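You operate a simulated robot arm through the tools that you are given. There is no shell and no other tool. Be economical: measure what you need, move in short steps, check, and stop when the job is done.

Carry out the task below with a simulated robot arm. There is one attempt and no reset: what you move stays moved.

## Task
Soak the white rag clean in the pink basin.
Fine: tip the small jug's suds in first, jug back where it stood; lay the clean rag in the shallow grey tray. Set down upright: small jug.

It is judged by the outcome, as a careful person would: the job done as asked, and still so three seconds after it is handed in. It fails if anything else is knocked over, pushed out of place, dropped, spilled or broken.

## Robot
A 7-joint arm with a two-finger parallel gripper, fixed in place. Base frame: the origin is at the foot of the arm, x ahead of it, y to its left, z up; the work surface is at about z = 0. Units: mm, degrees, N and s.
With the tool pointing down near the work surface it reaches from about 240 to 620 mm from the base axis. Its first joint turns from -66.0 to 66.0 degrees. Payload 2.6 kg.
Tool frame: the origin (TCP) lies between the finger pads and is the grasp point; the fingertips stand 30 mm ahead of it; z points along the fingers, y is the line along which they close. The gripper opens to 94 mm. The fingers are 28 mm wide and 10 mm thick; the gripper's body (50 by 96 mm) begins 55 mm behind the TCP.
Orientation is told as [roll, pitch, yaw] about the base's x, y, z axes, in that order, counted from this pose: with the fingers straight down and closing along the base's y, the tool's x points along the base's -x, its y along +y and its z along -z.

## Interface
- The arm moves only by the tool jog_arm. Its argument "steps" is a list of rows, each a list of 3 entries, a list of its own where there are three numbers: the shift along the tool's x, y, z in units of 150 mm (1.0 is 150 mm), then the turn, a rotation vector about the tool's x, y, z in units of 120 degrees (1.0 is 120 degrees), then the finger opening in mm, from 0 to 94. In form: [[[dx, dy, dz], [rx, ry, rz], claw], ...]. A call has 1 to 20 rows; each row is the pose to reach, as a shift and turn from the pose commanded when the call began, along the tool's axes at that moment. A call with a number of a shift or a turn outside -1 to 1 is refused whole. Each row takes 0.2 s and may step no farther than 50 mm and 8.6 degrees from the row before; otherwise, or with a gripper value out of range, the whole call is refused. A pose out of reach is approached as far as the arm can. The call stops where the force on the tool passes 40 N (or 10 N more than at its start, if that is more) or the arm is blocked; 0.2 s more then pass. The fingers move at their own pace (about 72 mm/s each) and stop on an object; they squeeze with about 37 N. The grip force told is the motor's: it shows also when the fingers shut on nothing. Time passes only in rows, and 0.2 s behind the last, so rows that repeat a pose let the fingers close. It gives the time, the measured TCP pose, the force on the tool (base axes), the opening and the grip force at its end, in the units of the frame above (readings bear some noise), with the torque about the TCP (base axes, N m) and any sound that the robot's microphone picked up.
- Cameras (640 x 400 px; columns grow to the right, rows downward): "scene" is fixed at [8.1, 436.8, 551.5]; the picture's right is [-0.86, -0.51, 0.00], its down [-0.32, 0.55, -0.77] and it looks along [0.39, -0.66, -0.64] (base axes); focal length 214 px, centre (320, 200). "wrist" rides on the gripper at [76, 14, -102] in the tool frame; the picture's right is [-0.18, 0.98, 0.00], its down [-0.75, -0.14, -0.64] and it looks along [-0.63, -0.12, 0.77] (tool axes); focal length 243 px, centre (320, 200). There is no depth. A picture from a camera that has moved, and an enlarged one, comes with that camera's place and axes in the base frame and with its lens. The place of the scene camera against the robot may be out by one fixed shift of up to 25 mm in any direction.
- capture(camera): a new picture of that camera. No time passes.
- enlarge(camera, box): a new picture of the part [left, top, right, bottom] of that camera's present view, enlarged. No time passes.
- job_done(): hands the job in; it is judged then, once.

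Work in short steps. Places have to be worked out from the pictures, the camera data and where the tool is seen: move nearer, look again, correct. Check each grasp and each placing, and mend what went wrong. You have 120 turns and 64 pictures in all, those below and enlarged ones among them. Open the gripper and draw the arm clear of the work before you hand the job in, unless the task says otherwise; then end with one line.

The tools are called after "Emit:" as name(argument=value, ...) on one line, values as JSON. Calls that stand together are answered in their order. jog_arm: Moves the arm, as the interface text tells. Its arguments: {"type":"object","properties":{"steps":{"type":"array"}},"required":["steps"]} The other tools are called the same way: capture (camera) takes a picture; enlarge (camera, box) takes an enlarged picture of a part of a camera's view; job_done () hands the job in.

At the start:

```text
time_s: 0.0
position: [222.5, -194.4, 431.5]
orientation: [0.0, -0.1, 0.0]
force: [1.1, 1.0, 1.1]
ft_torque: [0.02, 0.0, 0.01]
width: 94.1
finger_force: 0.0
```

scene: 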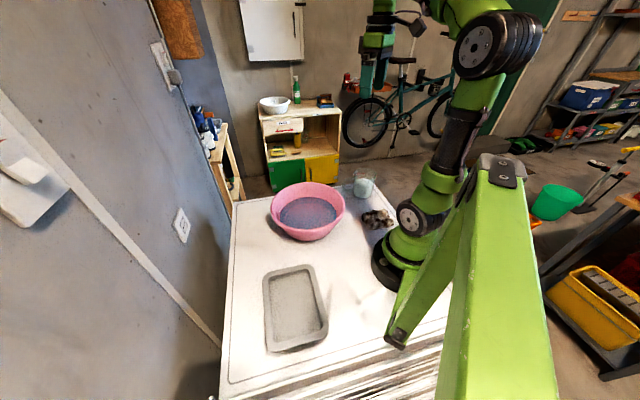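
wrist: 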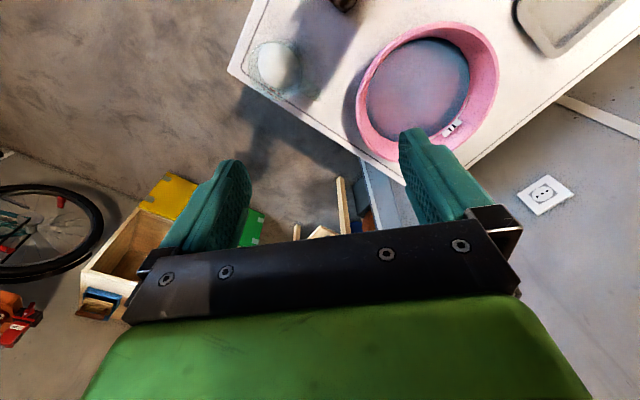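

I'll look closer at the jug, rag, basin and tray before moving.

Emit:
enlarge(camera="scene", box=[250, 160, 410, 260])

Emit:
enlarge(camera="wrist", box=[220, 0, 540, 200])

Emit:
enlarge(camera="scene", box=[230, 240, 390, 360])

```text
4.00 times, centred on (330, 210) of scene
camera zoom: at [8.1, 436.8, 551.5], right [-0.86, -0.51, 0.0], down [-0.32, 0.55, -0.77], along [0.39, -0.66, -0.64], focal length 858 px, centre (280, 160)
```

zoom: 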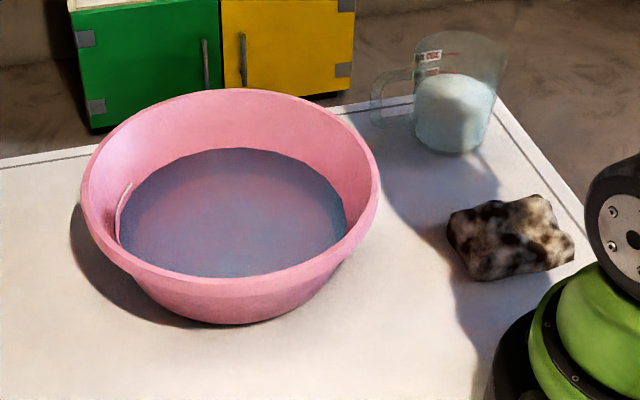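

```text
2.00 times, centred on (380, 100) of wrist
camera zoom: at [146.5, -178.9, 533.5], right [0.18, 0.98, 0.0], down [0.75, -0.14, 0.64], along [0.63, -0.12, -0.77], focal length 485 px, centre (200, 400)
```

zoom: 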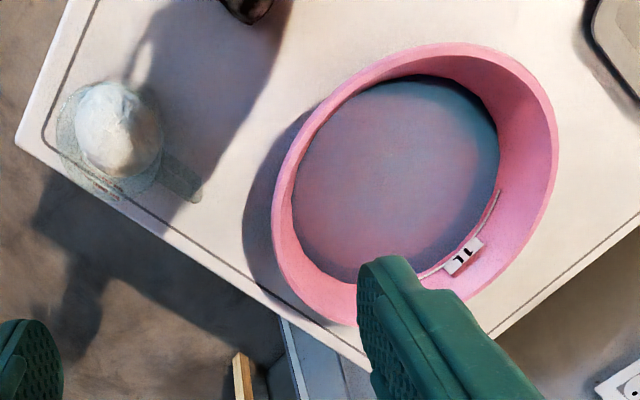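

```text
3.33 times, centred on (310, 300) of scene
camera zoom: at [8.1, 436.8, 551.5], right [-0.86, -0.51, 0.0], down [-0.32, 0.55, -0.77], along [0.39, -0.66, -0.64], focal length 715 px, centre (353, -133)
```

zoom: 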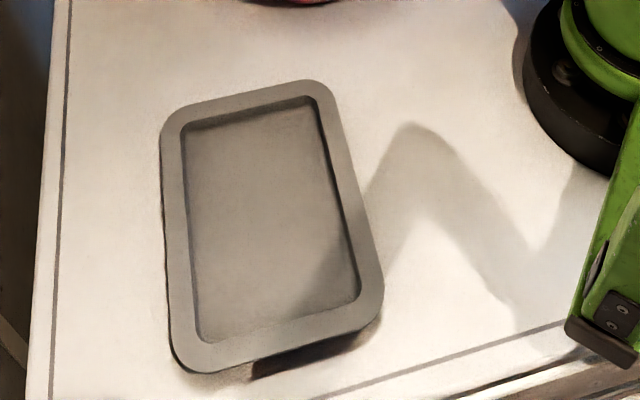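

The jug seems to be near (225,-270), the basin near (315,-15), the rag near (130,-140) and the tray near (200,245). I'll yaw the wrist so its camera looks at the jug from the handle side.

Emit:
jog_arm(steps=[[[-0.03, 0, 0.05], [0, 0, 0.0655], 94], [[-0.06, 0, 0.1], [0, 0, 0.131], 94], [[-0.1, 0, 0.15], [0, 0, 0.196], 94], [[-0.13, 0, 0.2], [0, 0, 0.262], 94], [[-0.16, 0, 0.25], [0, 0, 0.327], 94], [[-0.2, 0, 0.3], [0, 0, 0.393], 94], [[-0.23, 0, 0.35], [0, 0, 0.458], 94], [[-0.26, 0, 0.4], [0, 0, 0.524], 94], [[-0.3, 0, 0.45], [0, 0, 0.589], 94], [[-0.33, 0, 0.5], [0, 0, 0.655], 94], [[-0.36, 0, 0.55], [0, 0, 0.72], 94], [[-0.4, 0, 0.6], [0, 0, 0.786], 94], [[-0.43, 0, 0.64], [0, 0, 0.851], 94], [[-0.45, 0, 0.67], [0, 0, 0.917], 94]])

Emit:
capture(camera="wrist")

```text
time_s: 3.0
position: [290.1, -194.1, 329.2]
orientation: [0.1, 0.1, -110.2]
force: [0.5, -0.6, 0.3]
ft_torque: [-0.04, 0.0, -0.01]
width: 94.0
finger_force: 0.0
```

```text
58 pictures are left
camera wrist: at [329.7, -126.3, 432.5], right [0.86, -0.51, 0.0], down [-0.39, -0.66, 0.64], along [-0.33, -0.55, -0.77], focal length 243 px, centre (320, 200)
```

wrist: 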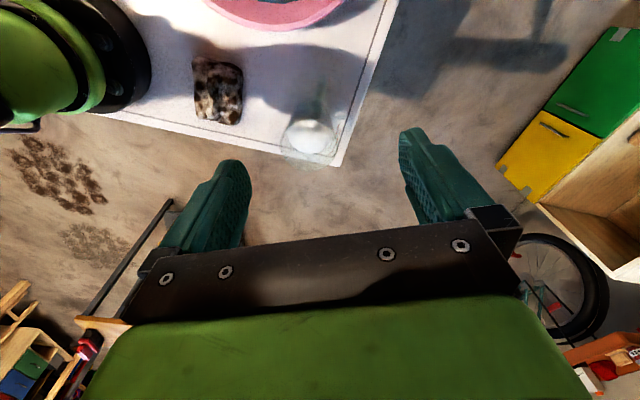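

The yaw is reachable. The jug is at about (222,-272) and the rag at about (130,-141). Next is an enlarged view of both.

Emit:
enlarge(camera="wrist", box=[240, 70, 400, 170])

Emit:
enlarge(camera="wrist", box=[160, 0, 400, 150])

```text
4.00 times, centred on (320, 120) of wrist
camera zoom: at [329.7, -126.3, 432.5], right [0.86, -0.51, 0.0], down [-0.39, -0.66, 0.64], along [-0.33, -0.55, -0.77], focal length 970 px, centre (320, 520)
```

zoom: 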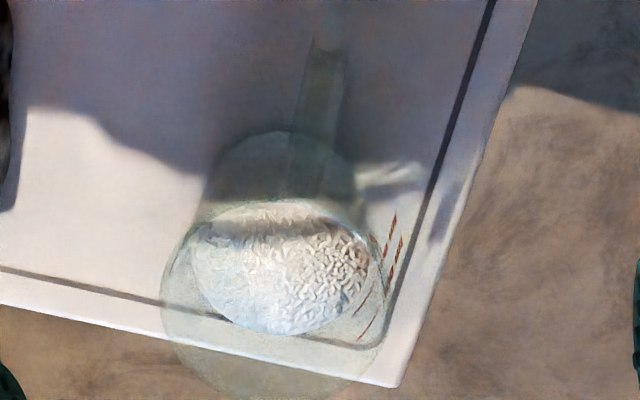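

```text
2.67 times, centred on (280, 75) of wrist
camera zoom: at [329.7, -126.3, 432.5], right [0.86, -0.51, 0.0], down [-0.39, -0.66, 0.64], along [-0.33, -0.55, -0.77], focal length 647 px, centre (427, 533)
```

zoom: 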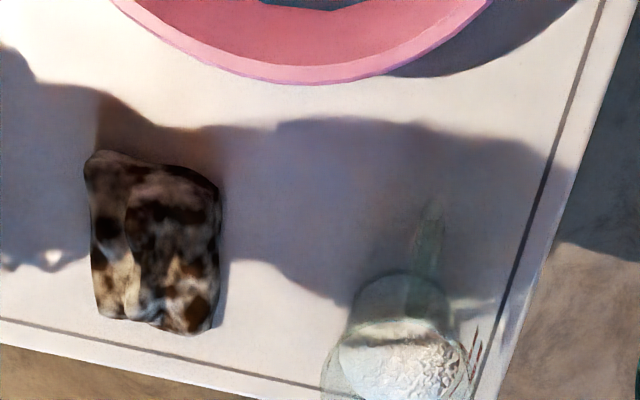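

The jug's rim centre is about (228,-262), it is about 84 mm wide there, and the handle points to (+x,+y). I'll go above it with the fingers straddling perpendicular to the handle, then look again.

Emit:
jog_arm(steps=[[[-0.141, -0.057, 0.165], [0, 0, 0.054], 94], [[-0.282, -0.113, 0.33], [0, 0, 0.108], 94], [[-0.424, -0.17, 0.495], [0, 0, 0.163], 94], [[-0.565, -0.227, 0.66], [0, 0, 0.215], 94]])

Emit:
capture(camera="wrist")

Emit:
capture(camera="scene")

```text
time_s: 4.0
position: [227.7, -262.7, 232.0]
orientation: [0.1, 0.1, -136.0]
force: [0.4, 0.6, 0.1]
ft_torque: [0.02, 0.03, 0.01]
width: 93.9
finger_force: 0.1
```

```text
55 pictures are left
camera wrist: at [292.3, -218.1, 334.8], right [0.55, -0.83, 0.0], down [-0.64, -0.42, 0.64], along [-0.53, -0.35, -0.77], focal length 243 px, centre (320, 200)
```

wrist: 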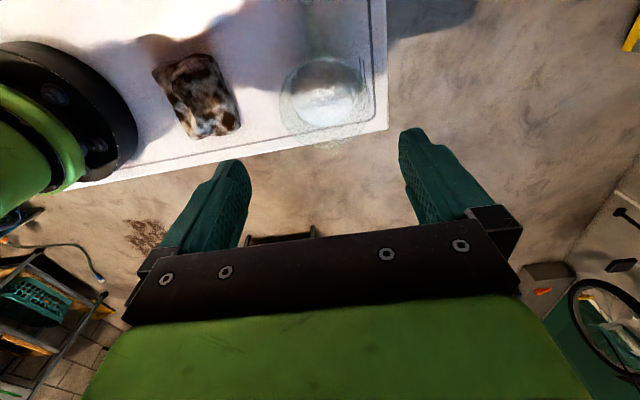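

```text
54 pictures are left
```

scene: 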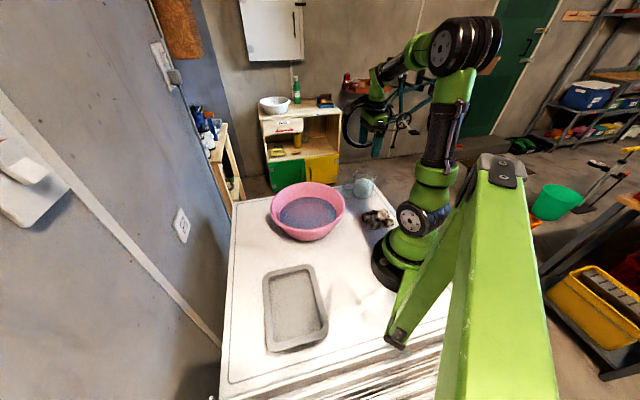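

Emit:
enlarge(camera="wrist", box=[248, 30, 408, 160])

```text
3.08 times, centred on (328, 95) of wrist
camera zoom: at [292.3, -218.1, 334.8], right [0.55, -0.83, 0.0], down [-0.64, -0.42, 0.64], along [-0.53, -0.35, -0.77], focal length 746 px, centre (295, 523)
```

zoom: 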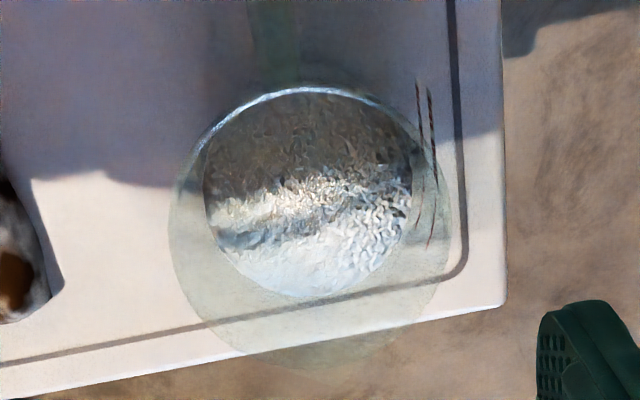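

The rim centre comes out at about (233.4,-262.8), so I need about 4 mm each way. I'll correct that, lower until the tips are just above the rim, and check.

Emit:
jog_arm(steps=[[[0.027, 0.027, 0.2], [0, 0, 0], 94], [[0.027, 0.027, 0.4], [0, 0, 0], 94], [[0.027, 0.027, 0.547], [0, 0, 0], 94]])

Emit:
enlarge(camera="wrist", box=[220, 60, 420, 220])

Emit:
enlarge(camera="scene", box=[310, 130, 430, 250])

```text
time_s: 4.8
position: [234.5, -261.7, 149.4]
orientation: [0.1, 0.2, -135.9]
force: [-0.1, 0.7, -0.5]
ft_torque: [0.03, -0.02, 0.0]
width: 93.8
finger_force: 0.0
```

```text
2.50 times, centred on (320, 140) of wrist
camera zoom: at [299.6, -218.3, 253.4], right [0.55, -0.83, 0.0], down [-0.64, -0.42, 0.64], along [-0.53, -0.35, -0.77], focal length 606 px, centre (320, 350)
```

zoom: 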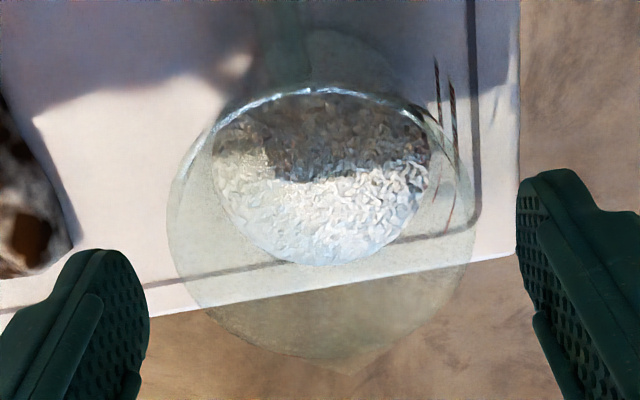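

```text
3.33 times, centred on (370, 190) of scene
camera zoom: at [8.1, 436.8, 551.5], right [-0.86, -0.51, 0.0], down [-0.32, 0.55, -0.77], along [0.39, -0.66, -0.64], focal length 715 px, centre (153, 233)
```

zoom: 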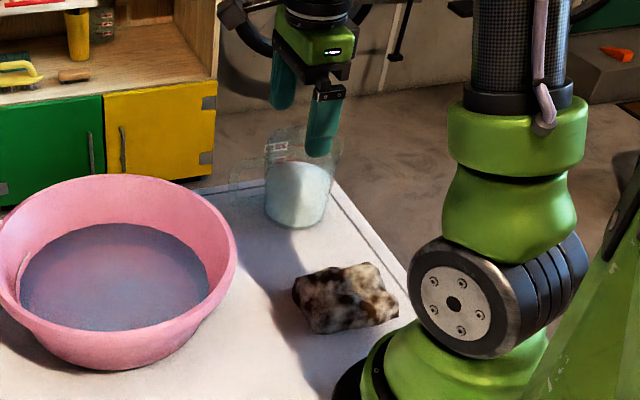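

The jug is centred between the fingers. I'll descend slowly around it.

Emit:
jog_arm(steps=[[[0, 0, 0.07], [0, 0, 0], 94], [[0, 0, 0.14], [0, 0, 0], 94], [[0, 0, 0.21], [0, 0, 0], 94], [[0, 0, 0.28], [0, 0, 0], 94]])

Emit:
enlarge(camera="wrist", box=[200, 80, 440, 240])

```text
time_s: 5.8
position: [234.4, -261.9, 107.3]
orientation: [0.0, 0.1, -135.9]
force: [0.2, -0.4, 0.4]
ft_torque: [-0.05, -0.02, -0.01]
width: 94.0
finger_force: 0.1
```

```text
2.50 times, centred on (320, 160) of wrist
camera zoom: at [299.5, -218.6, 210.2], right [0.55, -0.83, 0.0], down [-0.64, -0.42, 0.64], along [-0.53, -0.35, -0.77], focal length 606 px, centre (320, 300)
```

zoom: 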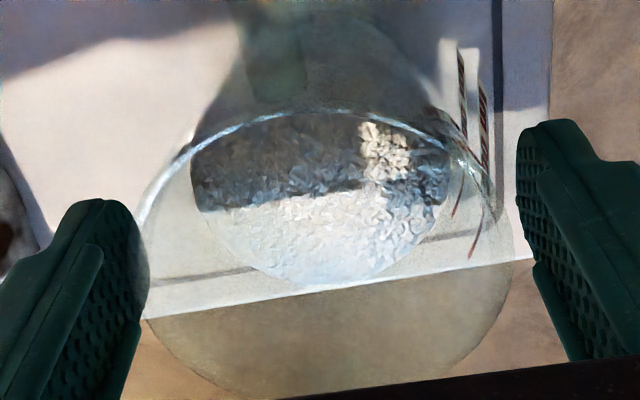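

No contact so far with the tips around z=77. I'll lower further to about z=72.

Emit:
jog_arm(steps=[[[0, 0.004, 0.06], [0, 0, 0], 94], [[0, 0.004, 0.12], [0, 0, 0], 94], [[0, 0.004, 0.18], [0, 0, 0], 94], [[0, 0.004, 0.235], [0, 0, 0], 94]])

Emit:
capture(camera="wrist")

Emit:
enlarge(camera="scene", box=[320, 130, 420, 210])

```text
time_s: 6.2
position: [235.2, -262.4, 105.2]
orientation: [0.1, 0.4, -136.4]
force: [-3.5, 2.4, 11.9]
ft_torque: [0.32, 0.5, -0.03]
width: 94.1
finger_force: 0.1
stopped in row 1: the force on the tool passed its limit at 64 N (the readings are from after the stop); the commanded pose is now the measured one
```

```text
49 pictures are left
camera wrist: at [300.1, -219.8, 207.4], right [0.55, -0.84, 0.0], down [-0.65, -0.42, 0.64], along [-0.53, -0.35, -0.77], focal length 243 px, centre (320, 200)
```

wrist: 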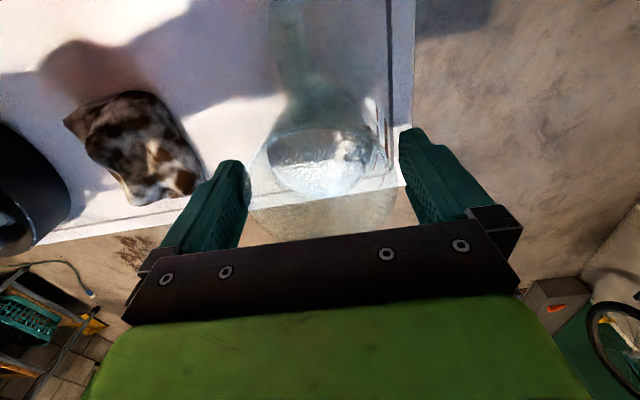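

```text
5.00 times, centred on (370, 170) of scene
camera zoom: at [8.1, 436.9, 551.5], right [-0.86, -0.51, 0.0], down [-0.32, 0.55, -0.77], along [0.39, -0.66, -0.64], focal length 1072 px, centre (70, 350)
```

zoom: 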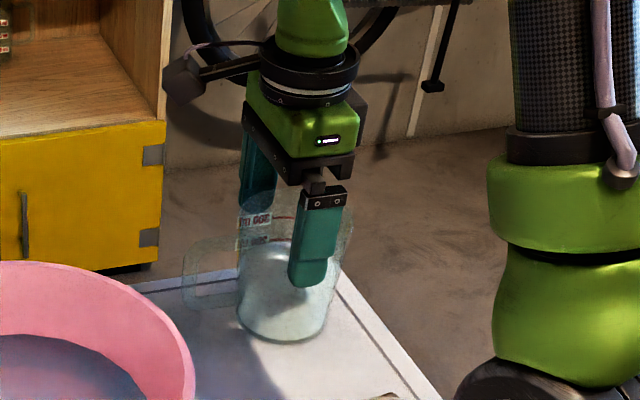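

I touched something: the torque points to the rag-side finger. I'll back off about 3 mm to unload it and look closely at that finger against the rim.

Emit:
jog_arm(steps=[[[0, 0, -0.02], [0, 0, 0], 94]])

Emit:
enlarge(camera="wrist", box=[210, 100, 450, 250])

Emit:
enlarge(camera="scene", box=[350, 155, 400, 205])

```text
time_s: 6.6
position: [235.9, -265.1, 105.8]
orientation: [0.0, 0.4, -136.3]
force: [-0.2, 0.2, 0.9]
ft_torque: [-0.02, 0.03, 0.02]
width: 94.0
finger_force: 0.0
```

```text
2.67 times, centred on (330, 175) of wrist
camera zoom: at [299.9, -220.2, 209.4], right [0.55, -0.84, 0.0], down [-0.64, -0.42, 0.64], along [-0.53, -0.35, -0.77], focal length 647 px, centre (293, 267)
```

zoom: 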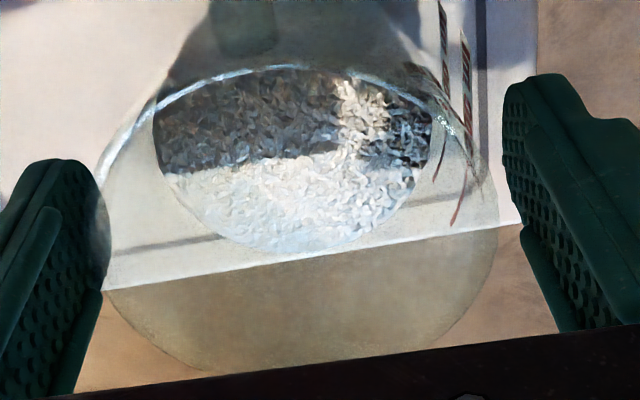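

```text
8.00 times, centred on (375, 180) of scene
camera zoom: at [8.1, 436.8, 551.5], right [-0.86, -0.51, 0.0], down [-0.32, 0.55, -0.77], along [0.39, -0.66, -0.64], focal length 1716 px, centre (-120, 360)
```

zoom: 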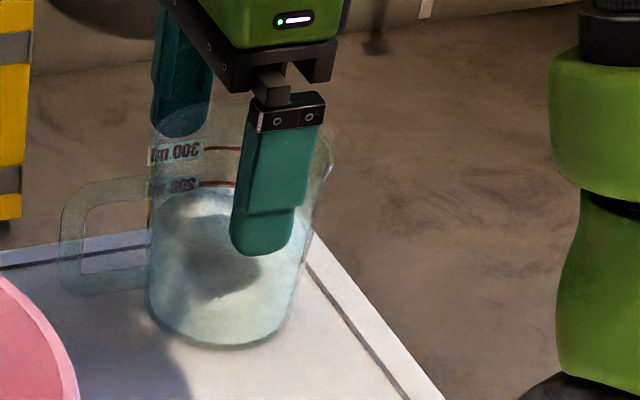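

The glass rim draws over the fingertip in the wrist view, so the fingers are outside the wall and below the rim. I'll close here and read the width.

Emit:
jog_arm(steps=[[[0, 0, 0], [0, 0, 0], 88], [[0, 0, 0], [0, 0, 0], 82], [[0, 0, 0], [0, 0, 0], 76], [[0, 0, 0], [0, 0, 0], 70]])

Emit:
enlarge(camera="wrist", box=[210, 100, 450, 250])

Emit:
enlarge(camera="scene", box=[350, 155, 400, 205])

```text
time_s: 7.6
position: [235.4, -263.8, 106.3]
orientation: [0.1, 0.2, -136.2]
force: [1.0, 0.0, 0.1]
ft_torque: [-0.06, -0.01, -0.02]
width: 86.5
finger_force: 37.1
```

```text
2.67 times, centred on (330, 175) of wrist
camera zoom: at [300.0, -220.2, 209.7], right [0.55, -0.84, 0.0], down [-0.64, -0.42, 0.64], along [-0.53, -0.35, -0.77], focal length 647 px, centre (293, 267)
```

zoom: 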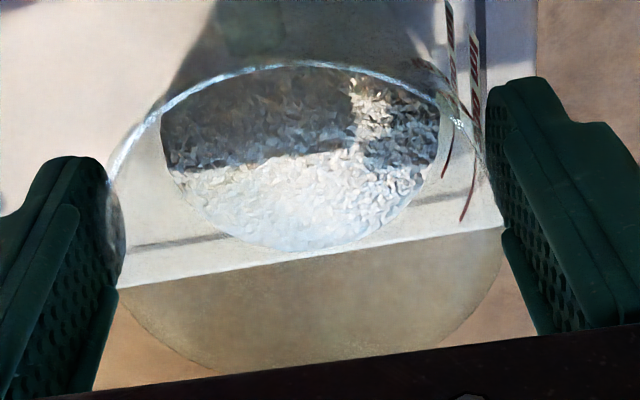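

```text
8.00 times, centred on (375, 180) of scene
camera zoom: at [8.1, 436.8, 551.5], right [-0.86, -0.51, 0.0], down [-0.32, 0.55, -0.77], along [0.39, -0.66, -0.64], focal length 1716 px, centre (-120, 360)
```

zoom: 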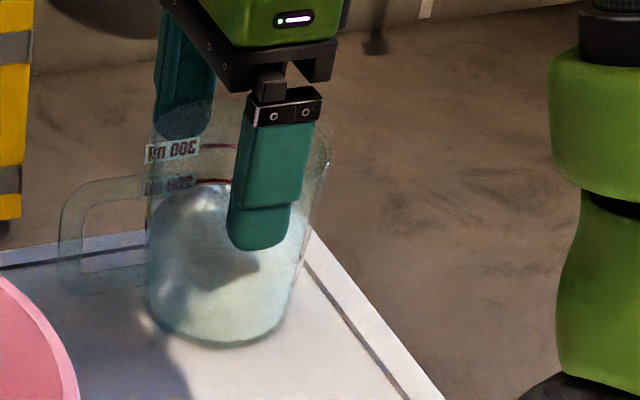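

The grip is firm at 86.5 mm, but it's only near the rim, so the jug might pivot when tipped. It is now centred, so I'll reopen and try to slide lower in small rows.

Emit:
jog_arm(steps=[[[0, 0, 0], [0, 0, 0], 94], [[0, 0, 0], [0, 0, 0], 94], [[0, 0, 0.02], [0, 0, 0], 94], [[0, 0, 0.04], [0, 0, 0], 94], [[0, 0, 0.06], [0, 0, 0], 94], [[0, 0, 0.08], [0, 0, 0], 94], [[0, 0, 0.1], [0, 0, 0], 94], [[0, 0, 0.12], [0, 0, 0], 94], [[0, 0, 0.14], [0, 0, 0], 94], [[0, 0, 0.16], [0, 0, 0], 94]])

```text
time_s: 9.8
position: [235.0, -263.8, 81.5]
orientation: [0.0, 0.2, -136.2]
force: [0.9, -0.2, 0.0]
ft_torque: [-0.02, 0.01, -0.05]
width: 94.0
finger_force: 0.0
```

The fingers slid down freely this time. I'll go a little lower and close.

Emit:
jog_arm(steps=[[[0, 0, 0.02], [0, 0, 0], 94], [[0, 0, 0.04], [0, 0, 0], 94], [[0, 0, 0.06], [0, 0, 0], 94], [[0, 0, 0.08], [0, 0, 0], 94], [[0, 0, 0.08], [0, 0, 0], 86], [[0, 0, 0.08], [0, 0, 0], 78], [[0, 0, 0.08], [0, 0, 0], 68], [[0, 0, 0.08], [0, 0, 0], 60], [[0, 0, 0.08], [0, 0, 0], 60]])

Emit:
enlarge(camera="scene", box=[350, 155, 400, 205])

Emit:
capture(camera="wrist")

```text
time_s: 11.8
position: [235.2, -263.2, 70.8]
orientation: [0.2, 0.3, -136.3]
force: [0.4, -1.1, 2.4]
ft_torque: [-0.16, -0.11, -0.03]
width: 89.5
finger_force: 37.0
```

```text
8.00 times, centred on (375, 180) of scene
camera zoom: at [8.1, 436.8, 551.5], right [-0.86, -0.51, 0.0], down [-0.32, 0.55, -0.77], along [0.39, -0.66, -0.64], focal length 1716 px, centre (-120, 360)
```

zoom: 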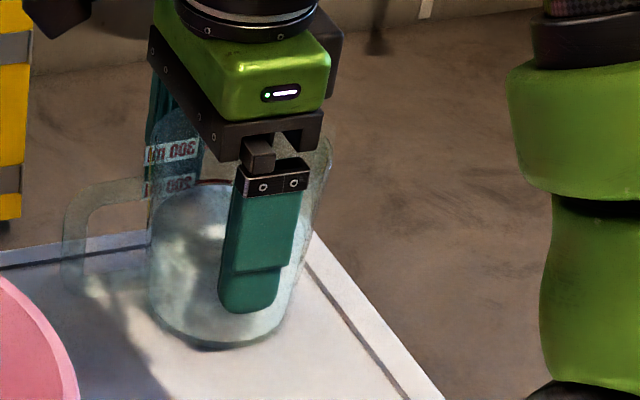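

```text
42 pictures are left
camera wrist: at [299.9, -219.5, 173.7], right [0.55, -0.84, 0.0], down [-0.64, -0.42, 0.64], along [-0.53, -0.35, -0.77], focal length 243 px, centre (320, 200)
```

wrist: 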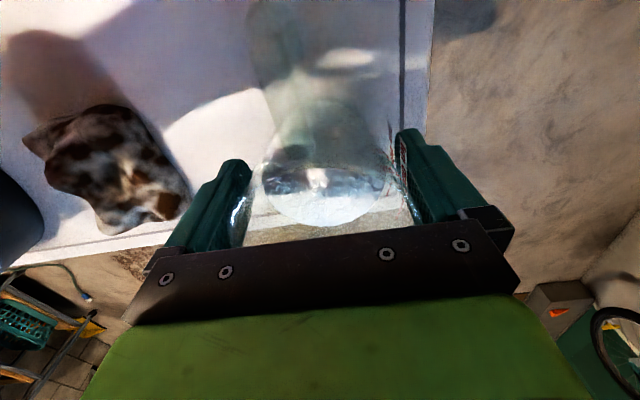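

Held at 89.5 mm with the wall between the fingers. I'll lift about 40 mm and check that it hangs straight.

Emit:
jog_arm(steps=[[[0, 0, -0.05], [0, 0, 0], 60], [[0, 0, -0.1], [0, 0, 0], 60], [[0, 0, -0.18], [0, 0, 0], 60], [[0, 0, -0.27], [0, 0, 0], 60]])

Emit:
enlarge(camera="scene", box=[330, 120, 410, 210])

```text
time_s: 12.8
position: [233.9, -263.0, 109.7]
orientation: [0.1, 0.2, -136.3]
force: [-0.3, -0.6, -2.4]
ft_torque: [-0.01, 0.02, 0.0]
width: 89.5
finger_force: 37.5
```

```text
4.44 times, centred on (370, 165) of scene
camera zoom: at [8.2, 436.8, 551.5], right [-0.86, -0.51, 0.0], down [-0.32, 0.55, -0.77], along [0.39, -0.66, -0.64], focal length 953 px, centre (98, 356)
```

zoom: 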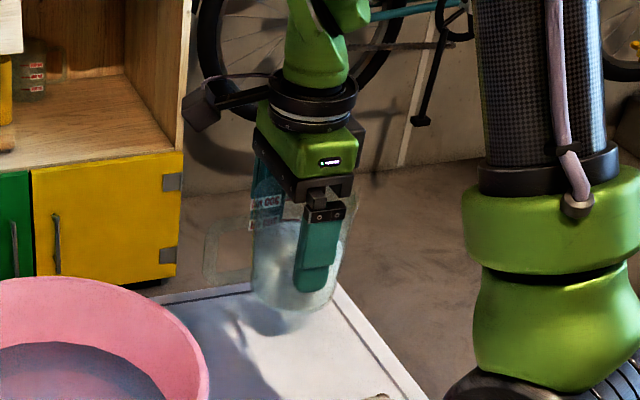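

The jug hangs straight and weighs about 240 g. I'll raise it and start carrying it towards the basin, turning the wrist with it.

Emit:
jog_arm(steps=[[[0, 0, -0.25], [0, 0, 0], 60], [[0, 0, -0.5], [0, 0, 0], 60], [[0.13, -0.06, -0.7], [0, 0, -0.04], 60], [[0.26, -0.12, -0.85], [0, 0, -0.08], 60], [[0.39, -0.18, -0.95], [0, 0, -0.12], 60], [[0.52, -0.24, -1.0], [0, 0, -0.16], 60], [[0.653, -0.298, -1.0], [0, 0, -0.192], 60]])

Emit:
capture(camera="wrist")

Emit:
capture(camera="scene")

```text
time_s: 14.4
position: [273.5, -163.6, 261.4]
orientation: [0.2, 0.3, -113.1]
force: [-0.2, -1.0, -2.9]
ft_torque: [0.04, -0.01, -0.04]
width: 89.1
finger_force: 36.9
```

```text
40 pictures are left
camera wrist: at [317.5, -97.6, 365.1], right [0.83, -0.56, 0.0], down [-0.43, -0.64, 0.64], along [-0.35, -0.53, -0.77], focal length 243 px, centre (320, 200)
```

wrist: 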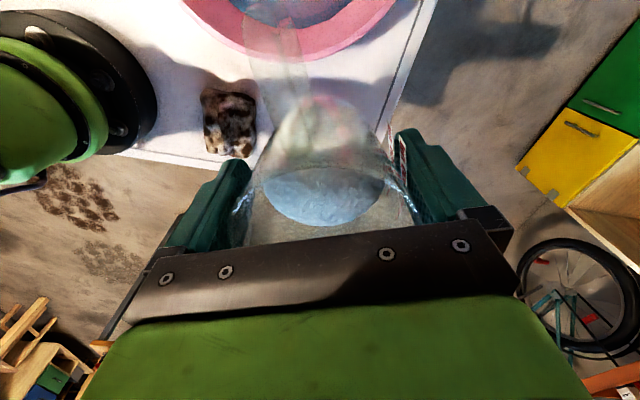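

```text
39 pictures are left
```

scene: 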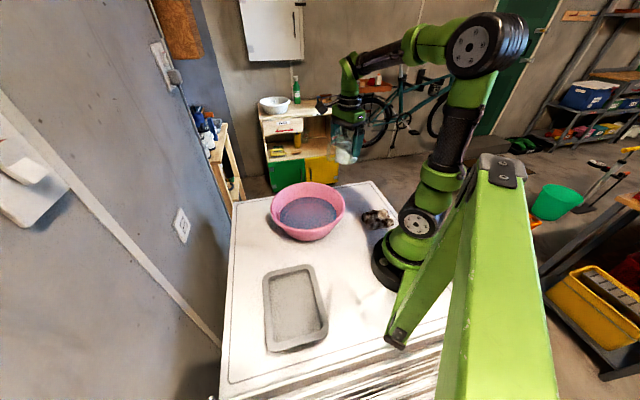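

The basin centre looks to be about (330..344,-20). I'll carry the jug on over it to get a better view.

Emit:
jog_arm(steps=[[[0.19, -0.026, 0], [0, 0, -0.04], 60], [[0.38, -0.052, 0], [0, 0, -0.08], 60], [[0.57, -0.078, 0], [0, 0, -0.12], 60], [[0.76, -0.104, 0], [0, 0, -0.16], 60], [[0.95, -0.13, 0], [0, 0, -0.1925], 60]])

Emit:
capture(camera="wrist")

Emit:
capture(camera="scene")

```text
time_s: 15.6
position: [312.5, -25.6, 262.0]
orientation: [0.3, 0.2, -89.9]
force: [0.6, 0.7, -2.6]
ft_torque: [-0.03, 0.0, -0.03]
width: 89.0
finger_force: 36.9
```

```text
38 pictures are left
camera wrist: at [325.0, 52.7, 364.8], right [0.98, -0.18, 0.0], down [-0.14, -0.76, 0.64], along [-0.11, -0.63, -0.77], focal length 243 px, centre (320, 200)
```

wrist: 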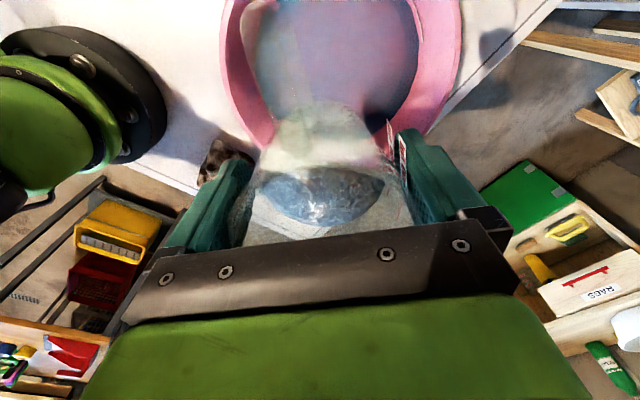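

```text
37 pictures are left
```

scene: 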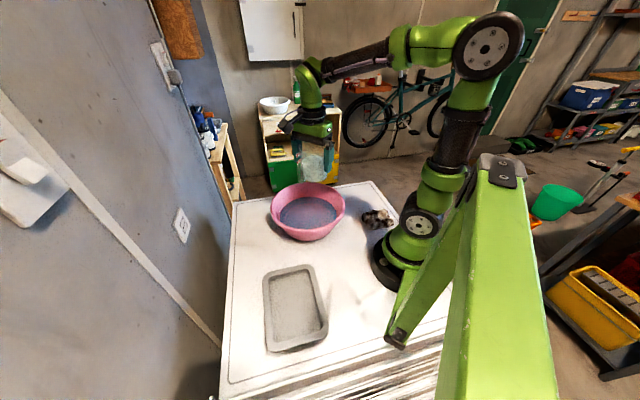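

Fitting the rim points gives a basin centre of about (338,-19) and a radius of about 122 mm. I'll move to the pouring position and tilt 32° first, to check the jug turns with the fingers.

Emit:
jog_arm(steps=[[[0.12, 0.06, 0.1], [0, 0, 0], 60], [[0.24, 0.12, 0.2], [0, 0, 0], 60], [[0.344, 0.17, 0.313], [0, 0, 0], 60], [[0.344, 0.17, 0.313], [0, 0.0667, 0], 60], [[0.344, 0.17, 0.313], [0, 0.133, 0], 60], [[0.344, 0.17, 0.313], [0, 0.2, 0], 60], [[0.344, 0.17, 0.313], [0, 0.267, 0], 60]])

Emit:
enlarge(camera="scene", box=[240, 110, 380, 250])

Emit:
capture(camera="wrist")

```text
time_s: 17.2
position: [339.3, 27.3, 216.5]
orientation: [0.4, 32.4, -89.8]
force: [0.2, 0.0, -2.7]
ft_torque: [-0.03, 0.0, -0.05]
width: 88.9
finger_force: 36.8
```

```text
2.86 times, centred on (310, 180) of scene
camera zoom: at [8.1, 436.8, 551.5], right [-0.86, -0.51, 0.0], down [-0.32, 0.55, -0.77], along [0.39, -0.66, -0.64], focal length 613 px, centre (349, 257)
```

zoom: 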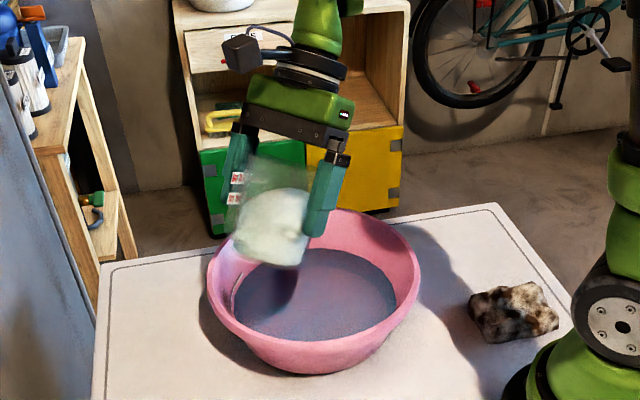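

```text
35 pictures are left
camera wrist: at [352.3, 37.8, 344.2], right [0.98, -0.16, -0.09], down [-0.14, -0.98, 0.14], along [-0.11, -0.12, -0.99], focal length 243 px, centre (320, 200)
```

wrist: 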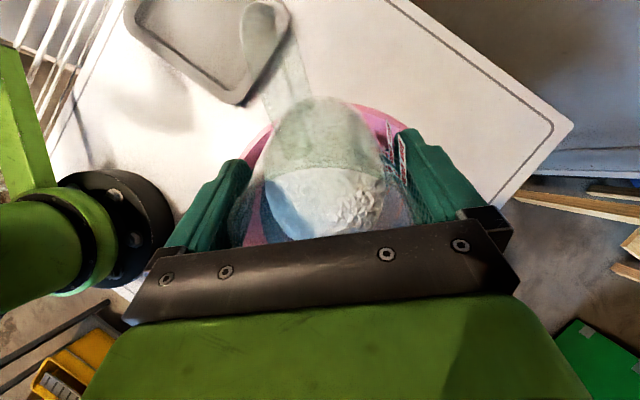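

The jug turns with the gripper and the lip is over the basin. I'll continue to about 72°.

Emit:
jog_arm(steps=[[[0, 0, 0], [0, 0.0667, 0], 60], [[0, 0, 0], [0, 0.133, 0], 60], [[0, 0, 0], [0, 0.2, 0], 60], [[0, 0, 0], [0, 0.267, 0], 60], [[0, 0, 0], [0, 0.333, 0], 60]])

Emit:
enlarge(camera="scene", box=[240, 110, 380, 250])

```text
time_s: 18.4
position: [338.6, 27.1, 214.8]
orientation: [1.2, 72.3, -89.1]
force: [0.1, 0.8, -1.6]
ft_torque: [0.0, -0.02, -0.04]
width: 88.8
finger_force: 36.9
```

```text
2.86 times, centred on (310, 180) of scene
camera zoom: at [8.1, 436.8, 551.5], right [-0.86, -0.51, 0.0], down [-0.32, 0.55, -0.77], along [0.39, -0.66, -0.64], focal length 613 px, centre (349, 257)
```

zoom: 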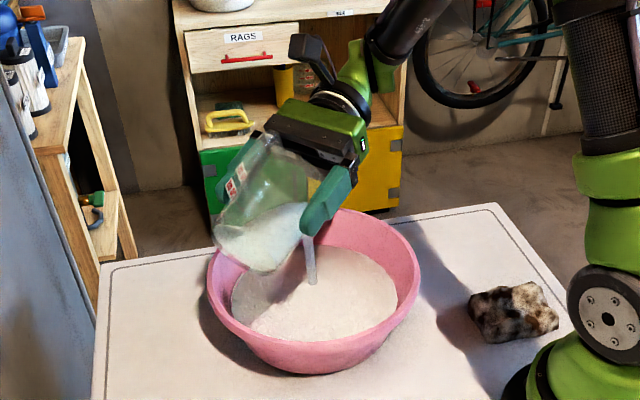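

Suds are pouring into the basin cleanly. I'll tilt further to empty it, then hold.

Emit:
jog_arm(steps=[[[0, 0, 0], [0, 0.06, 0], 60], [[0, 0, 0], [0, 0.12, 0], 60], [[0, 0, 0], [0, 0.18, 0], 60], [[0, 0, 0], [0, 0.24, 0], 60], [[0, 0, 0], [0, 0.3, 0], 60], [[0, 0, 0], [0, 0.3, 0], 60], [[0, 0, 0], [0, 0.3, 0], 60], [[0, 0, 0], [0, 0.3, 0], 60], [[0, 0, 0], [0, 0.3, 0], 60], [[0, 0, 0], [0, 0.3, 0], 60]])

Emit:
enlarge(camera="scene", box=[240, 110, 380, 250])

```text
time_s: 20.6
position: [338.7, 26.1, 215.8]
orientation: [179.0, 71.8, 89.1]
force: [-0.2, 0.3, -0.7]
ft_torque: [-0.01, 0.01, 0.03]
width: 88.8
finger_force: 36.8
```

```text
2.86 times, centred on (310, 180) of scene
camera zoom: at [8.1, 436.8, 551.5], right [-0.86, -0.51, 0.0], down [-0.32, 0.55, -0.77], along [0.39, -0.66, -0.64], focal length 613 px, centre (349, 257)
```

zoom: 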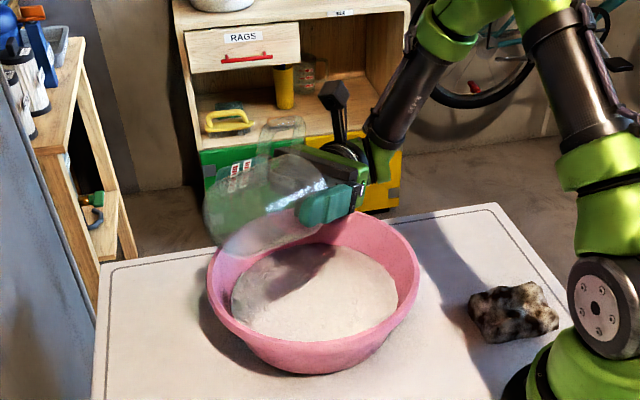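

The jug is empty and the suds are in the basin. I'll turn it back upright.

Emit:
jog_arm(steps=[[[0, 0, 0], [0, -0.0645, 0], 60], [[0, 0, 0], [0, -0.129, 0], 60], [[0, 0, 0], [0, -0.193, 0], 60], [[0, 0, 0], [0, -0.258, 0], 60], [[0, 0, 0], [0, -0.322, 0], 60], [[0, 0, 0], [0, -0.387, 0], 60], [[0, 0, 0], [0, -0.451, 0], 60], [[0, 0, 0], [0, -0.516, 0], 60], [[0, 0, 0], [0, -0.58, 0], 60], [[0, 0, 0], [0, -0.645, 0], 60], [[0, 0, 0], [0, -0.709, 0], 60], [[0, 0, 0], [0, -0.774, 0], 60], [[0, 0, 0], [0, -0.838, 0], 60], [[0, 0, 0], [0, -0.9, 0], 60]])

Emit:
capture(camera="wrist")

Emit:
enlarge(camera="scene", box=[240, 110, 400, 250])

```text
time_s: 23.6
position: [337.9, 26.7, 216.4]
orientation: [0.4, 0.1, -90.0]
force: [-0.2, -1.1, -0.1]
ft_torque: [-0.01, -0.02, 0.01]
width: 88.3
finger_force: 36.5
```

```text
32 pictures are left
camera wrist: at [352.3, 103.9, 318.7], right [0.98, -0.18, 0.01], down [-0.15, -0.75, 0.64], along [-0.11, -0.63, -0.77], focal length 243 px, centre (320, 200)
```

wrist: 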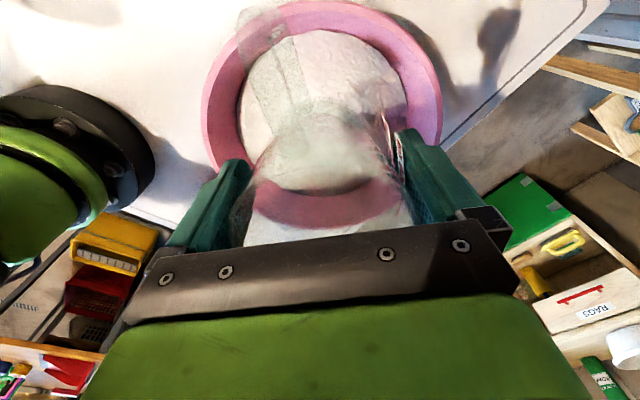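

```text
2.86 times, centred on (320, 180) of scene
camera zoom: at [8.1, 436.8, 551.5], right [-0.86, -0.51, 0.0], down [-0.32, 0.55, -0.77], along [0.39, -0.66, -0.64], focal length 613 px, centre (320, 257)
```

zoom: 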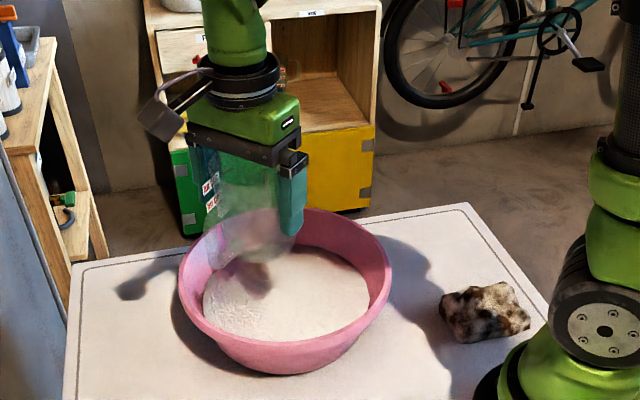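

Basin fit is unchanged at (338,-19). I'll carry the empty jug back to where it stood.

Emit:
jog_arm(steps=[[[0, 0, -0.15], [0, 0, 0], 60], [[-0.1, -0.03, -0.3], [0, 0, 0.02], 60], [[-0.27, -0.09, -0.3], [0, 0, 0.06], 60], [[-0.44, -0.15, -0.3], [0, 0, 0.1], 60], [[-0.61, -0.2, -0.3], [0, 0, 0.13], 60], [[-0.78, -0.26, -0.3], [0, 0, 0.16], 60], [[-0.95, -0.32, -0.3], [0, 0, 0.192], 60]])

```text
time_s: 25.2
position: [288.6, -116.2, 258.4]
orientation: [0.3, 0.3, -113.3]
force: [-0.7, -0.8, -0.9]
ft_torque: [0.02, -0.04, -0.01]
width: 88.3
finger_force: 36.9
```

Emit:
jog_arm(steps=[[[-0.166, 0.01, 0], [0, 0, 0.04], 60], [[-0.333, 0.02, 0], [0, 0, 0.08], 60], [[-0.5, 0.03, 0], [0, 0, 0.12], 60], [[-0.666, 0.04, 0], [0, 0, 0.15], 60], [[-0.833, 0.05, 0.0], [0, 0, 0.17], 60], [[-0.998, 0.051, 0.1], [0, 0, 0.191], 60], [[-0.998, 0.051, 0.3], [0, 0, 0.191], 60], [[-0.998, 0.051, 0.5], [0, 0, 0.191], 60], [[-0.998, 0.051, 0.7], [0, 0, 0.191], 60], [[-0.998, 0.051, 0.85], [0, 0, 0.191], 60]])

Emit:
enlarge(camera="scene", box=[330, 120, 410, 210])

```text
time_s: 27.4
position: [238.9, -257.7, 132.3]
orientation: [0.0, 0.3, -135.9]
force: [1.3, 1.1, -0.7]
ft_torque: [-0.02, 0.01, -0.02]
width: 87.8
finger_force: 37.3
```

```text
4.44 times, centred on (370, 165) of scene
camera zoom: at [8.1, 436.8, 551.5], right [-0.86, -0.51, 0.0], down [-0.32, 0.55, -0.77], along [0.39, -0.66, -0.64], focal length 953 px, centre (98, 356)
```

zoom: 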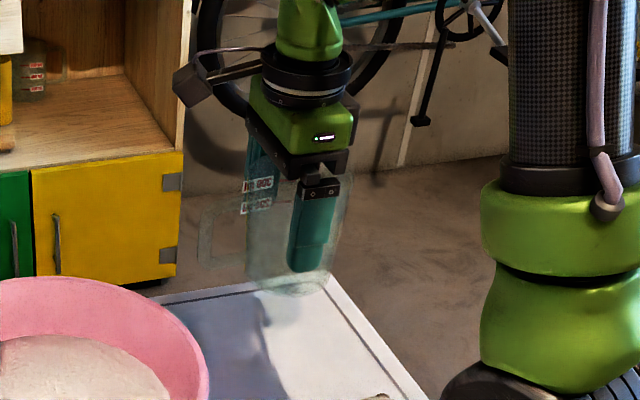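

It's upright. I'll correct about 6.6 mm in plan and lower to just above the table.

Emit:
jog_arm(steps=[[[-0.0443, 0, 0.1], [0, 0, 0], 60], [[-0.0443, 0, 0.2], [0, 0, 0], 60], [[-0.0443, 0, 0.28], [0, 0, 0], 60], [[-0.0443, 0, 0.34], [0, 0, 0], 60]])

Emit:
enlarge(camera="scene", box=[350, 155, 400, 205])

```text
time_s: 28.4
position: [232.4, -260.8, 80.4]
orientation: [0.0, 0.4, -135.9]
force: [-0.7, 0.0, 0.0]
ft_torque: [0.02, 0.02, 0.02]
width: 87.9
finger_force: 36.6
```

```text
8.00 times, centred on (375, 180) of scene
camera zoom: at [8.1, 436.8, 551.5], right [-0.86, -0.51, 0.0], down [-0.32, 0.55, -0.77], along [0.39, -0.66, -0.64], focal length 1716 px, centre (-120, 360)
```

zoom: 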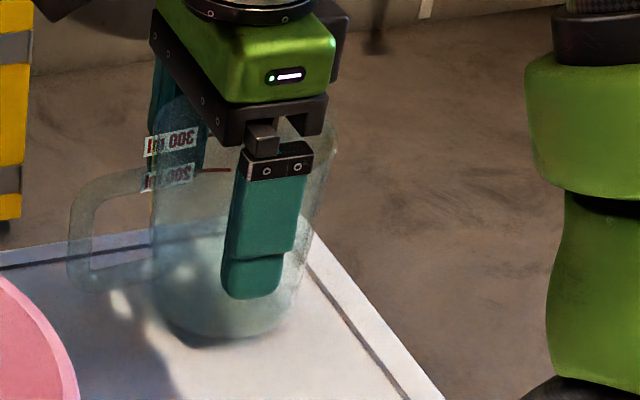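

Emit:
jog_arm(steps=[[[0, 0.007, 0.012], [0, 0, 0], 60], [[0, 0.007, 0.024], [0, 0, 0], 60], [[0, 0.007, 0.036], [0, 0, 0], 60], [[0, 0.007, 0.044], [0, 0, 0], 60]])

```text
time_s: 29.4
position: [234.6, -260.5, 74.1]
orientation: [0.2, 0.3, -136.0]
force: [-0.3, -1.0, -0.8]
ft_torque: [0.01, 0.01, 0.0]
width: 87.8
finger_force: 37.0
```

Emit:
jog_arm(steps=[[[0, 0.005, 0.01], [0, 0, 0], 60], [[0, 0.005, 0.02], [0, 0, 0], 60], [[0, 0.005, 0.025], [0, 0, 0], 60]])

Emit:
enlarge(camera="scene", box=[350, 155, 400, 205])

```text
time_s: 30.2
position: [235.6, -261.9, 69.3]
orientation: [0.3, 0.4, -136.1]
force: [-1.8, 0.4, 17.2]
ft_torque: [-0.13, -0.07, -0.11]
width: 87.6
finger_force: 36.9
```

```text
8.00 times, centred on (375, 180) of scene
camera zoom: at [8.1, 436.9, 551.4], right [-0.86, -0.51, 0.0], down [-0.32, 0.55, -0.77], along [0.39, -0.66, -0.64], focal length 1716 px, centre (-120, 360)
```

zoom: 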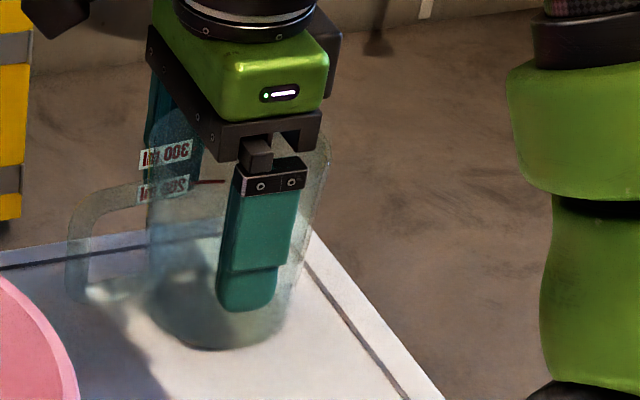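

The jug is seated, with 17 N of support. I'll open and rise straight up slowly.

Emit:
jog_arm(steps=[[[0, 0, -0.008], [0, 0, 0], 60], [[0, 0, -0.008], [0, 0, 0], 94], [[0, 0, -0.008], [0, 0, 0], 94], [[0, 0, -0.05], [0, 0, 0], 94], [[0, 0, -0.1], [0, 0, 0], 94], [[0, 0, -0.15], [0, 0, 0], 94], [[0, 0, -0.22], [0, 0, 0], 94]])

Emit:
enlarge(camera="scene", box=[350, 155, 400, 205])

```text
time_s: 31.8
position: [236.1, -262.7, 103.9]
orientation: [0.1, 0.3, -136.0]
force: [-0.8, -0.4, 0.3]
ft_torque: [0.03, 0.0, -0.01]
width: 93.8
finger_force: 0.0
```

```text
8.00 times, centred on (375, 180) of scene
camera zoom: at [8.1, 436.8, 551.5], right [-0.86, -0.51, 0.0], down [-0.32, 0.55, -0.77], along [0.39, -0.66, -0.64], focal length 1716 px, centre (-120, 360)
```

zoom: 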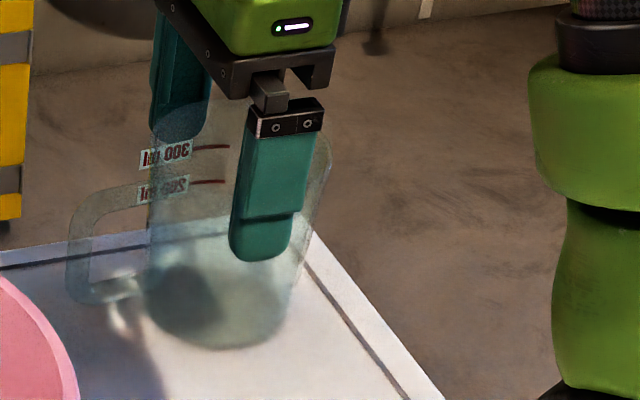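

The jug is standing upright back in its spot. I'll raise clear and look at the rag.

Emit:
jog_arm(steps=[[[0, 0, -0.2], [0, 0, 0], 94], [[0, 0, -0.4], [0, 0, 0], 94], [[0, 0, -0.6], [0, 0, 0], 94], [[0.06, -0.12, -0.8], [0, 0, 0], 94], [[0.15, -0.28, -0.95], [0, 0, 0], 94], [[0.25, -0.42, -1.0], [0, 0, 0], 94], [[0.35, -0.567, -1.0], [0, 0, 0], 94]])

Emit:
capture(camera="wrist")

```text
time_s: 33.4
position: [212.5, -164.3, 253.3]
orientation: [0.0, 0.4, -136.0]
force: [-0.9, -0.3, 0.2]
ft_torque: [0.0, 0.0, -0.02]
width: 94.0
finger_force: 0.1
```

```text
26 pictures are left
camera wrist: at [277.9, -120.4, 357.2], right [0.55, -0.84, 0.0], down [-0.64, -0.42, 0.64], along [-0.53, -0.35, -0.77], focal length 243 px, centre (320, 200)
```

wrist: 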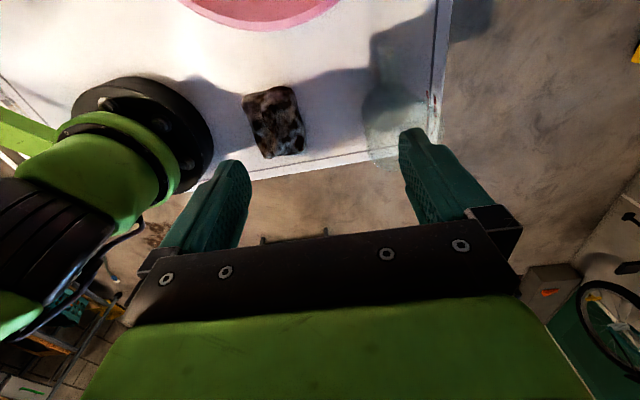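

The rag is near (132,-138), about 68 mm across radially. I'll test whether a vertical tool reaches above it at a safe height.

Emit:
jog_arm(steps=[[[-0.05, -0.09, 0.15], [0, 0, 0], 94], [[-0.1, -0.18, 0.3], [0, 0, 0], 94], [[-0.16, -0.27, 0.45], [0, 0, 0], 94], [[-0.21, -0.36, 0.55], [0, 0, 0], 94], [[-0.262, -0.44, 0.68], [0, 0, 0], 94]])

Emit:
capture(camera="wrist")

Emit:
capture(camera="scene")

```text
time_s: 34.6
position: [139.3, -144.1, 150.1]
orientation: [0.1, 0.4, -135.9]
force: [-0.4, 0.1, -0.7]
ft_torque: [-0.02, 0.01, 0.0]
width: 94.1
finger_force: 0.1
```

```text
25 pictures are left
camera wrist: at [204.6, -100.7, 254.1], right [0.55, -0.84, 0.0], down [-0.64, -0.42, 0.64], along [-0.53, -0.35, -0.77], focal length 243 px, centre (320, 200)
```

wrist: 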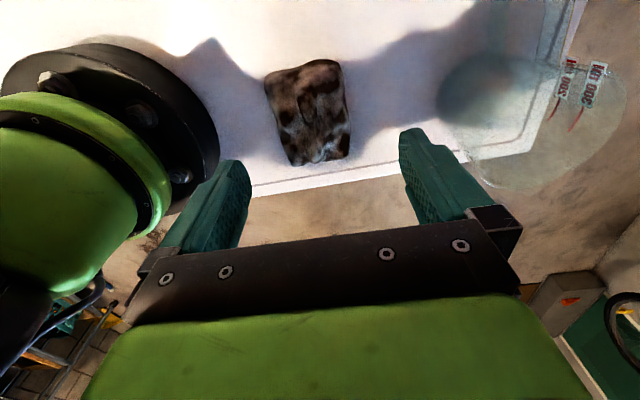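

```text
24 pictures are left
```

scene: 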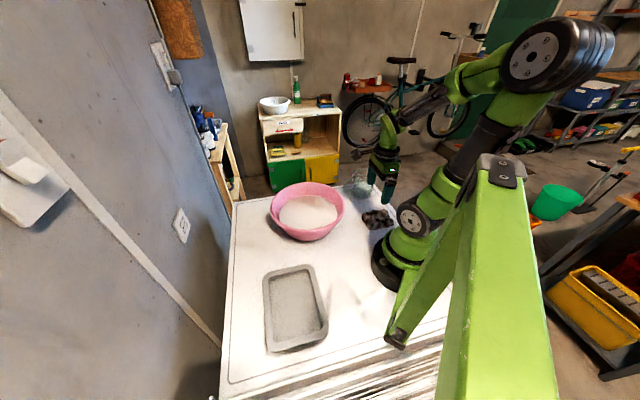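

Reach is fine here. The rag centre is about (131.5,-140), so I'll shift about 7 mm inward and descend in stages.

Emit:
jog_arm(steps=[[[-0.02, -0.05, 0.05], [0, 0, 0], 94], [[-0.02, -0.05, 0.2], [0, 0, 0], 94], [[-0.02, -0.05, 0.35], [0, 0, 0], 94], [[-0.02, -0.05, 0.48], [0, 0, 0], 94]])

Emit:
capture(camera="wrist")

```text
time_s: 35.6
position: [151.4, -159.9, 84.5]
orientation: [0.1, 0.4, -136.0]
force: [0.2, 0.5, -0.2]
ft_torque: [0.02, 0.0, 0.01]
width: 93.8
finger_force: 0.1
out of reach, approached as far as the arm can: row 2, 3, 4
```

```text
23 pictures are left
camera wrist: at [215.8, -116.7, 188.8], right [0.55, -0.83, 0.0], down [-0.64, -0.42, 0.64], along [-0.53, -0.35, -0.77], focal length 243 px, centre (320, 200)
```

wrist: 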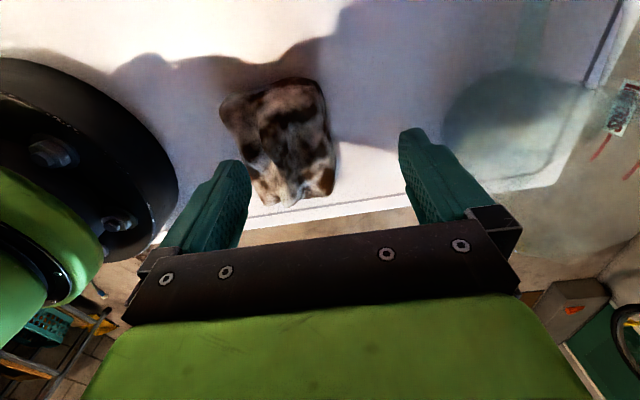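

A vertical tool can't get low enough this close, so I'll use an inward-tilted tool closing tangentially. First I'll raise and yaw by +90°.

Emit:
jog_arm(steps=[[[0, 0.05, -0.2], [0, 0, 0], 94], [[0, 0.12, -0.4], [0, 0, -0.0682], 94], [[0, 0.2, -0.6], [0, 0, -0.136], 94], [[0, 0.2, -0.6], [0, 0, -0.205], 94], [[0, 0.2, -0.6], [0, 0, -0.273], 94], [[0, 0.2, -0.6], [0, 0, -0.341], 94], [[0, 0.2, -0.6], [0, 0, -0.409], 94], [[0, 0.2, -0.6], [0, 0, -0.477], 94], [[0, 0.2, -0.6], [0, 0, -0.545], 94], [[0, 0.2, -0.6], [0, 0, -0.614], 94], [[0, 0.2, -0.6], [0, 0, -0.682], 94], [[0, 0.2, -0.6], [0, 0, -0.75], 94]])

```text
time_s: 38.2
position: [171.7, -180.5, 175.9]
orientation: [0.3, 0.0, -45.7]
force: [0.0, 0.5, -0.5]
ft_torque: [0.02, -0.05, 0.0]
width: 94.0
finger_force: 0.1
```

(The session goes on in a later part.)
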